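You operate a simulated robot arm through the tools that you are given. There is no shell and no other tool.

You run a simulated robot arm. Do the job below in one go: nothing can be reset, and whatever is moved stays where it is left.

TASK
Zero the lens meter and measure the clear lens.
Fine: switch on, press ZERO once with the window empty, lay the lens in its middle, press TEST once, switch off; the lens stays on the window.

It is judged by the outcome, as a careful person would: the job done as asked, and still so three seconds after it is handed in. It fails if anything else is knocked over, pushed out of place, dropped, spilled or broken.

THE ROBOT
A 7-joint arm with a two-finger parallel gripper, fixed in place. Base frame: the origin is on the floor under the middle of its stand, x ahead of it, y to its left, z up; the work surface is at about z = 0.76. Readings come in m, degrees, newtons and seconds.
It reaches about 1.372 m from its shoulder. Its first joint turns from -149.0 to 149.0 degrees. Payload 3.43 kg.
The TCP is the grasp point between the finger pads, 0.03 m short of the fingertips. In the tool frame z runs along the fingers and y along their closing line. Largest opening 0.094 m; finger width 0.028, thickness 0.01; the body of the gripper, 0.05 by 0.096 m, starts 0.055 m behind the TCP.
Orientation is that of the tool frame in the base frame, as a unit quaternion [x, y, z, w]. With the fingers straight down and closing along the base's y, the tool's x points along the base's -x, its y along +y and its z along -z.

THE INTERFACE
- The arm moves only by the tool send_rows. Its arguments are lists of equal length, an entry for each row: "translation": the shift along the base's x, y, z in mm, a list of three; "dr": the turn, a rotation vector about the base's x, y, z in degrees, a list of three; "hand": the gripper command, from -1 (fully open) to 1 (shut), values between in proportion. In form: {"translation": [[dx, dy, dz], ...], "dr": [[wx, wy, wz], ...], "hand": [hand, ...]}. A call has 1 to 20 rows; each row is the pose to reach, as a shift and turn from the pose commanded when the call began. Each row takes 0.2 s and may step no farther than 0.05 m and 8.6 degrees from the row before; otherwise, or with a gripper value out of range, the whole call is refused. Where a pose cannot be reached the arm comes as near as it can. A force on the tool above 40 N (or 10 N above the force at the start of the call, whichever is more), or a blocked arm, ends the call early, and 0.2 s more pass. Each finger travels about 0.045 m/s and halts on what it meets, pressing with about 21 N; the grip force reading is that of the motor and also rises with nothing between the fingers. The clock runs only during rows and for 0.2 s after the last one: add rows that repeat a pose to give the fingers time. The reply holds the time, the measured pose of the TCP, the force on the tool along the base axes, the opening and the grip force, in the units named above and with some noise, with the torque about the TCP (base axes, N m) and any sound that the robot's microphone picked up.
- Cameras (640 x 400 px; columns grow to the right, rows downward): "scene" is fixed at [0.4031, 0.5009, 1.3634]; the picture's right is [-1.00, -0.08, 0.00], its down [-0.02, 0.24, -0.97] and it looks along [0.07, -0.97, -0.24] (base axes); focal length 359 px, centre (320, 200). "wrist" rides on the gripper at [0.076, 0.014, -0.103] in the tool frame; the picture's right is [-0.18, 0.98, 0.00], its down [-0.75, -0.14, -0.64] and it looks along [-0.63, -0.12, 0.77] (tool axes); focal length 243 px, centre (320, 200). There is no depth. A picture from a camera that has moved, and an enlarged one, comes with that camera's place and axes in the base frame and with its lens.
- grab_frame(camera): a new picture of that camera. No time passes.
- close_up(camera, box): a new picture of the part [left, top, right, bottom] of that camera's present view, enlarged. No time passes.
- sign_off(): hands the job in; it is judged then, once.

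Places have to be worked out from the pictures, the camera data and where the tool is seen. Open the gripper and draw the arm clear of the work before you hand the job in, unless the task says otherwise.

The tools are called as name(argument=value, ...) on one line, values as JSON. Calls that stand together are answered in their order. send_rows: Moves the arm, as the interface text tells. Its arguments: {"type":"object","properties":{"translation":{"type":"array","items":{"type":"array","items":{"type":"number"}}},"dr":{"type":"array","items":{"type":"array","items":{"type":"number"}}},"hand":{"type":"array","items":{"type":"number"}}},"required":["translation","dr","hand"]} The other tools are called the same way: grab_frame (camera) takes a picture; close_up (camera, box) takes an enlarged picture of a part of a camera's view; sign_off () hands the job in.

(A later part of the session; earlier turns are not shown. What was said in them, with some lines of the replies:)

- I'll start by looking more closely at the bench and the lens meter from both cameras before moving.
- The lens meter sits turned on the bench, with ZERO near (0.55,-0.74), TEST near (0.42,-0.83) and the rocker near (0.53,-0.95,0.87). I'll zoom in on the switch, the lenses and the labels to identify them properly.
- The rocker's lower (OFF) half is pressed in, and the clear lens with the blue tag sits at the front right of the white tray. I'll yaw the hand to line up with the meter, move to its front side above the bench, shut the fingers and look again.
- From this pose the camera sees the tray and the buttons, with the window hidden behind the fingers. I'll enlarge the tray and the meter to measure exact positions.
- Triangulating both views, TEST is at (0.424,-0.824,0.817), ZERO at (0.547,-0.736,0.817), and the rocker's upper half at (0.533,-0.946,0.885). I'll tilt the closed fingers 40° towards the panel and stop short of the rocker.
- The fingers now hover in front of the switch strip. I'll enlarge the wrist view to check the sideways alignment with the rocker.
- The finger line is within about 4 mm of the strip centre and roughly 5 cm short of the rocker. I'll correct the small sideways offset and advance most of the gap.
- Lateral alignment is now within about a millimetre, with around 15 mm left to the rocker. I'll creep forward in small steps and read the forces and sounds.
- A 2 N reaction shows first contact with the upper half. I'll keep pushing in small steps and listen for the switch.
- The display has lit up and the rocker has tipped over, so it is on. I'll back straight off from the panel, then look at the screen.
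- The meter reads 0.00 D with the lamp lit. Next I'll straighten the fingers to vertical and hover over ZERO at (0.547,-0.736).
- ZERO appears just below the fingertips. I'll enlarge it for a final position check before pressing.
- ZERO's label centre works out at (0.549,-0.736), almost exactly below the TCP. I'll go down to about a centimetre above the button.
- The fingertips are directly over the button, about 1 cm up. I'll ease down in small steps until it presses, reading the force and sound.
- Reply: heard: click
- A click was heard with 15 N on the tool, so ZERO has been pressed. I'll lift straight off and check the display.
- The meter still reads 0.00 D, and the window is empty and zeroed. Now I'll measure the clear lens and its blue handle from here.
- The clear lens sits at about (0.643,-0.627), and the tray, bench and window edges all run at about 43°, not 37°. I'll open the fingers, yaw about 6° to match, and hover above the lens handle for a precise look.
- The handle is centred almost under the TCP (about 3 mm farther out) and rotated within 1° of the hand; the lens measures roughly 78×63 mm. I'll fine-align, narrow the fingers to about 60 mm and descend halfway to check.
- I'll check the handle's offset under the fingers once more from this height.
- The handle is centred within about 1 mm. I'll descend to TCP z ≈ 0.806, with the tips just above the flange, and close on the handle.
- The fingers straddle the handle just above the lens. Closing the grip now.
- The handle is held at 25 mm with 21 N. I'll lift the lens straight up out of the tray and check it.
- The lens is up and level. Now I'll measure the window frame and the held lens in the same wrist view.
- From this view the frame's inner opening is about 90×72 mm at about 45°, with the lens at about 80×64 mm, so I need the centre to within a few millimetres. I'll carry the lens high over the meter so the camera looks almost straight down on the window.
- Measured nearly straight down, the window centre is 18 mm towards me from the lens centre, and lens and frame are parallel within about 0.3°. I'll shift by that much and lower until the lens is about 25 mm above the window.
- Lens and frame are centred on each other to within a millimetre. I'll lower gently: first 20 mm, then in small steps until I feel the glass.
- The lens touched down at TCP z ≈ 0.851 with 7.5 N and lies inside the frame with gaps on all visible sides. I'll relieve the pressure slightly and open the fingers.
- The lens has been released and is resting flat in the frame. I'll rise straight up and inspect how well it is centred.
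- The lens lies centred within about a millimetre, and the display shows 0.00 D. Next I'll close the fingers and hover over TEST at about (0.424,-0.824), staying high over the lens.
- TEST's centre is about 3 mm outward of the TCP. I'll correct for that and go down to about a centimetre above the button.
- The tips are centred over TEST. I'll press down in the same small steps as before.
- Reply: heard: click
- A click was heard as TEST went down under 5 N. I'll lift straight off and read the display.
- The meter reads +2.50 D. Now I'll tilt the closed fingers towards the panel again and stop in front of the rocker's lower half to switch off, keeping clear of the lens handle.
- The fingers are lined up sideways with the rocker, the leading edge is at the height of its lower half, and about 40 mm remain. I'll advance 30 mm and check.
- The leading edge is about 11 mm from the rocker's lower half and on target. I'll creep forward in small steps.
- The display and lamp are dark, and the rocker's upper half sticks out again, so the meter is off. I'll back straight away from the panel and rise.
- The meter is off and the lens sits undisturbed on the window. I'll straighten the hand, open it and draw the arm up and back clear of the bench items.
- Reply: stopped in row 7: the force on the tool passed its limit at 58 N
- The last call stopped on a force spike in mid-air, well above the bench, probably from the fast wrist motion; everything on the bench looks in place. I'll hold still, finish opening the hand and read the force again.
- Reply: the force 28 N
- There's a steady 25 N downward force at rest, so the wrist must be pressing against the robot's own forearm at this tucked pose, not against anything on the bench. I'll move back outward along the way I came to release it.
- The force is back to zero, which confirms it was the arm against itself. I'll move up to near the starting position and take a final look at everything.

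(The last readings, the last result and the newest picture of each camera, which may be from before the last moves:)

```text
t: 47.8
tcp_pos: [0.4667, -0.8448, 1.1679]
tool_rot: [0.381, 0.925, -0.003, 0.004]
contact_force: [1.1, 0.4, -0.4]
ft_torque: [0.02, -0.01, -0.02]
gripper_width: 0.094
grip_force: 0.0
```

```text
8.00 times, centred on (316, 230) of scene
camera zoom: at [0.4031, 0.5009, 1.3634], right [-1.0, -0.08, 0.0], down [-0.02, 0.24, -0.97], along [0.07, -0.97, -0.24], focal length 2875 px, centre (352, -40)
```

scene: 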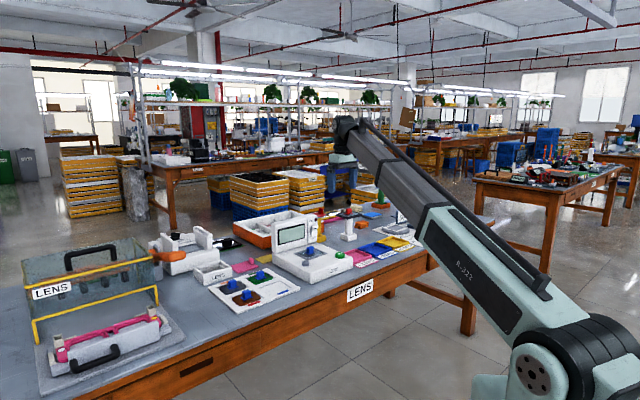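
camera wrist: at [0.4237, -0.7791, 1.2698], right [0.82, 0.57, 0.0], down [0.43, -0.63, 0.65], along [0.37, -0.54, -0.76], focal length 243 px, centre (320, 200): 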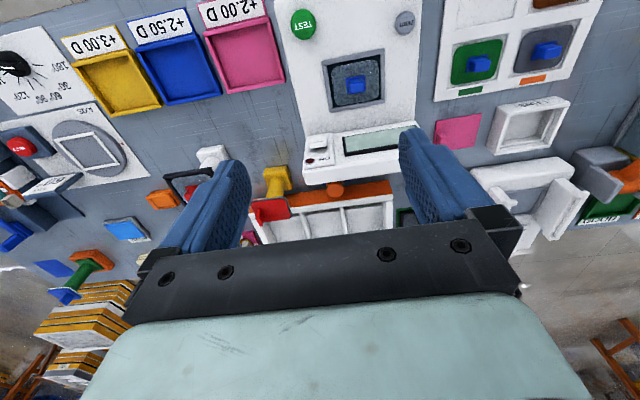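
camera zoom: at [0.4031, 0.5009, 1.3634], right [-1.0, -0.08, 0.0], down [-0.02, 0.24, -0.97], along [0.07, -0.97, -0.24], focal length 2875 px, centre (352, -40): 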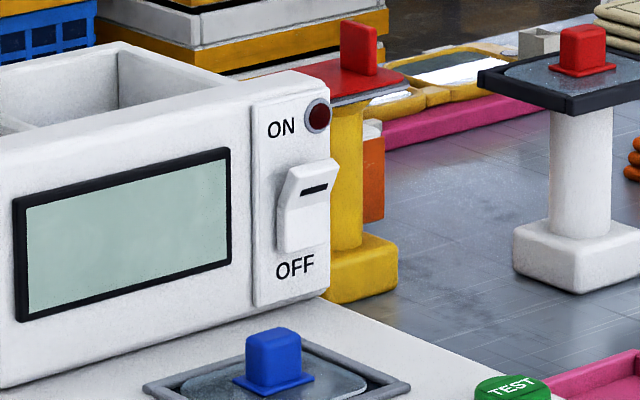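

The meter is off with the lamp dark, the clear lens lies in the middle of the window, and everything else is where it was. The arm is clear with the hand open, so I'm handing the job in.

sign_off()

```text
The job is handed in.
```

The lens meter was zeroed and the clear lens measured **+2.50 D**. I've handed the job in.

- **Sequence:** I switched the meter on and pressed ZERO once with the window empty. I then laid the lens in the window, pressed TEST once and switched off. Each button gave one click.
- **Which lens:** I took the clear lens to be the untinted one in the white tray, in the slot with the blue tag. There is another clear-looking lens in a black frame on the white stand, and I left it alone.
- **Lens position:** It lies flat inside the window frame, within about a millimetre of the middle, and it stays there.
- **Force stop:** While drawing back, the arm stopped once on a 58 N reading, high above the bench. I think the wrist was pressing on the robot's own forearm, because the force went away as soon as I moved it back out. In the last pictures nothing on the bench had been disturbed.

The meter's display and lamp are dark. The gripper is open and the arm is clear of the work.
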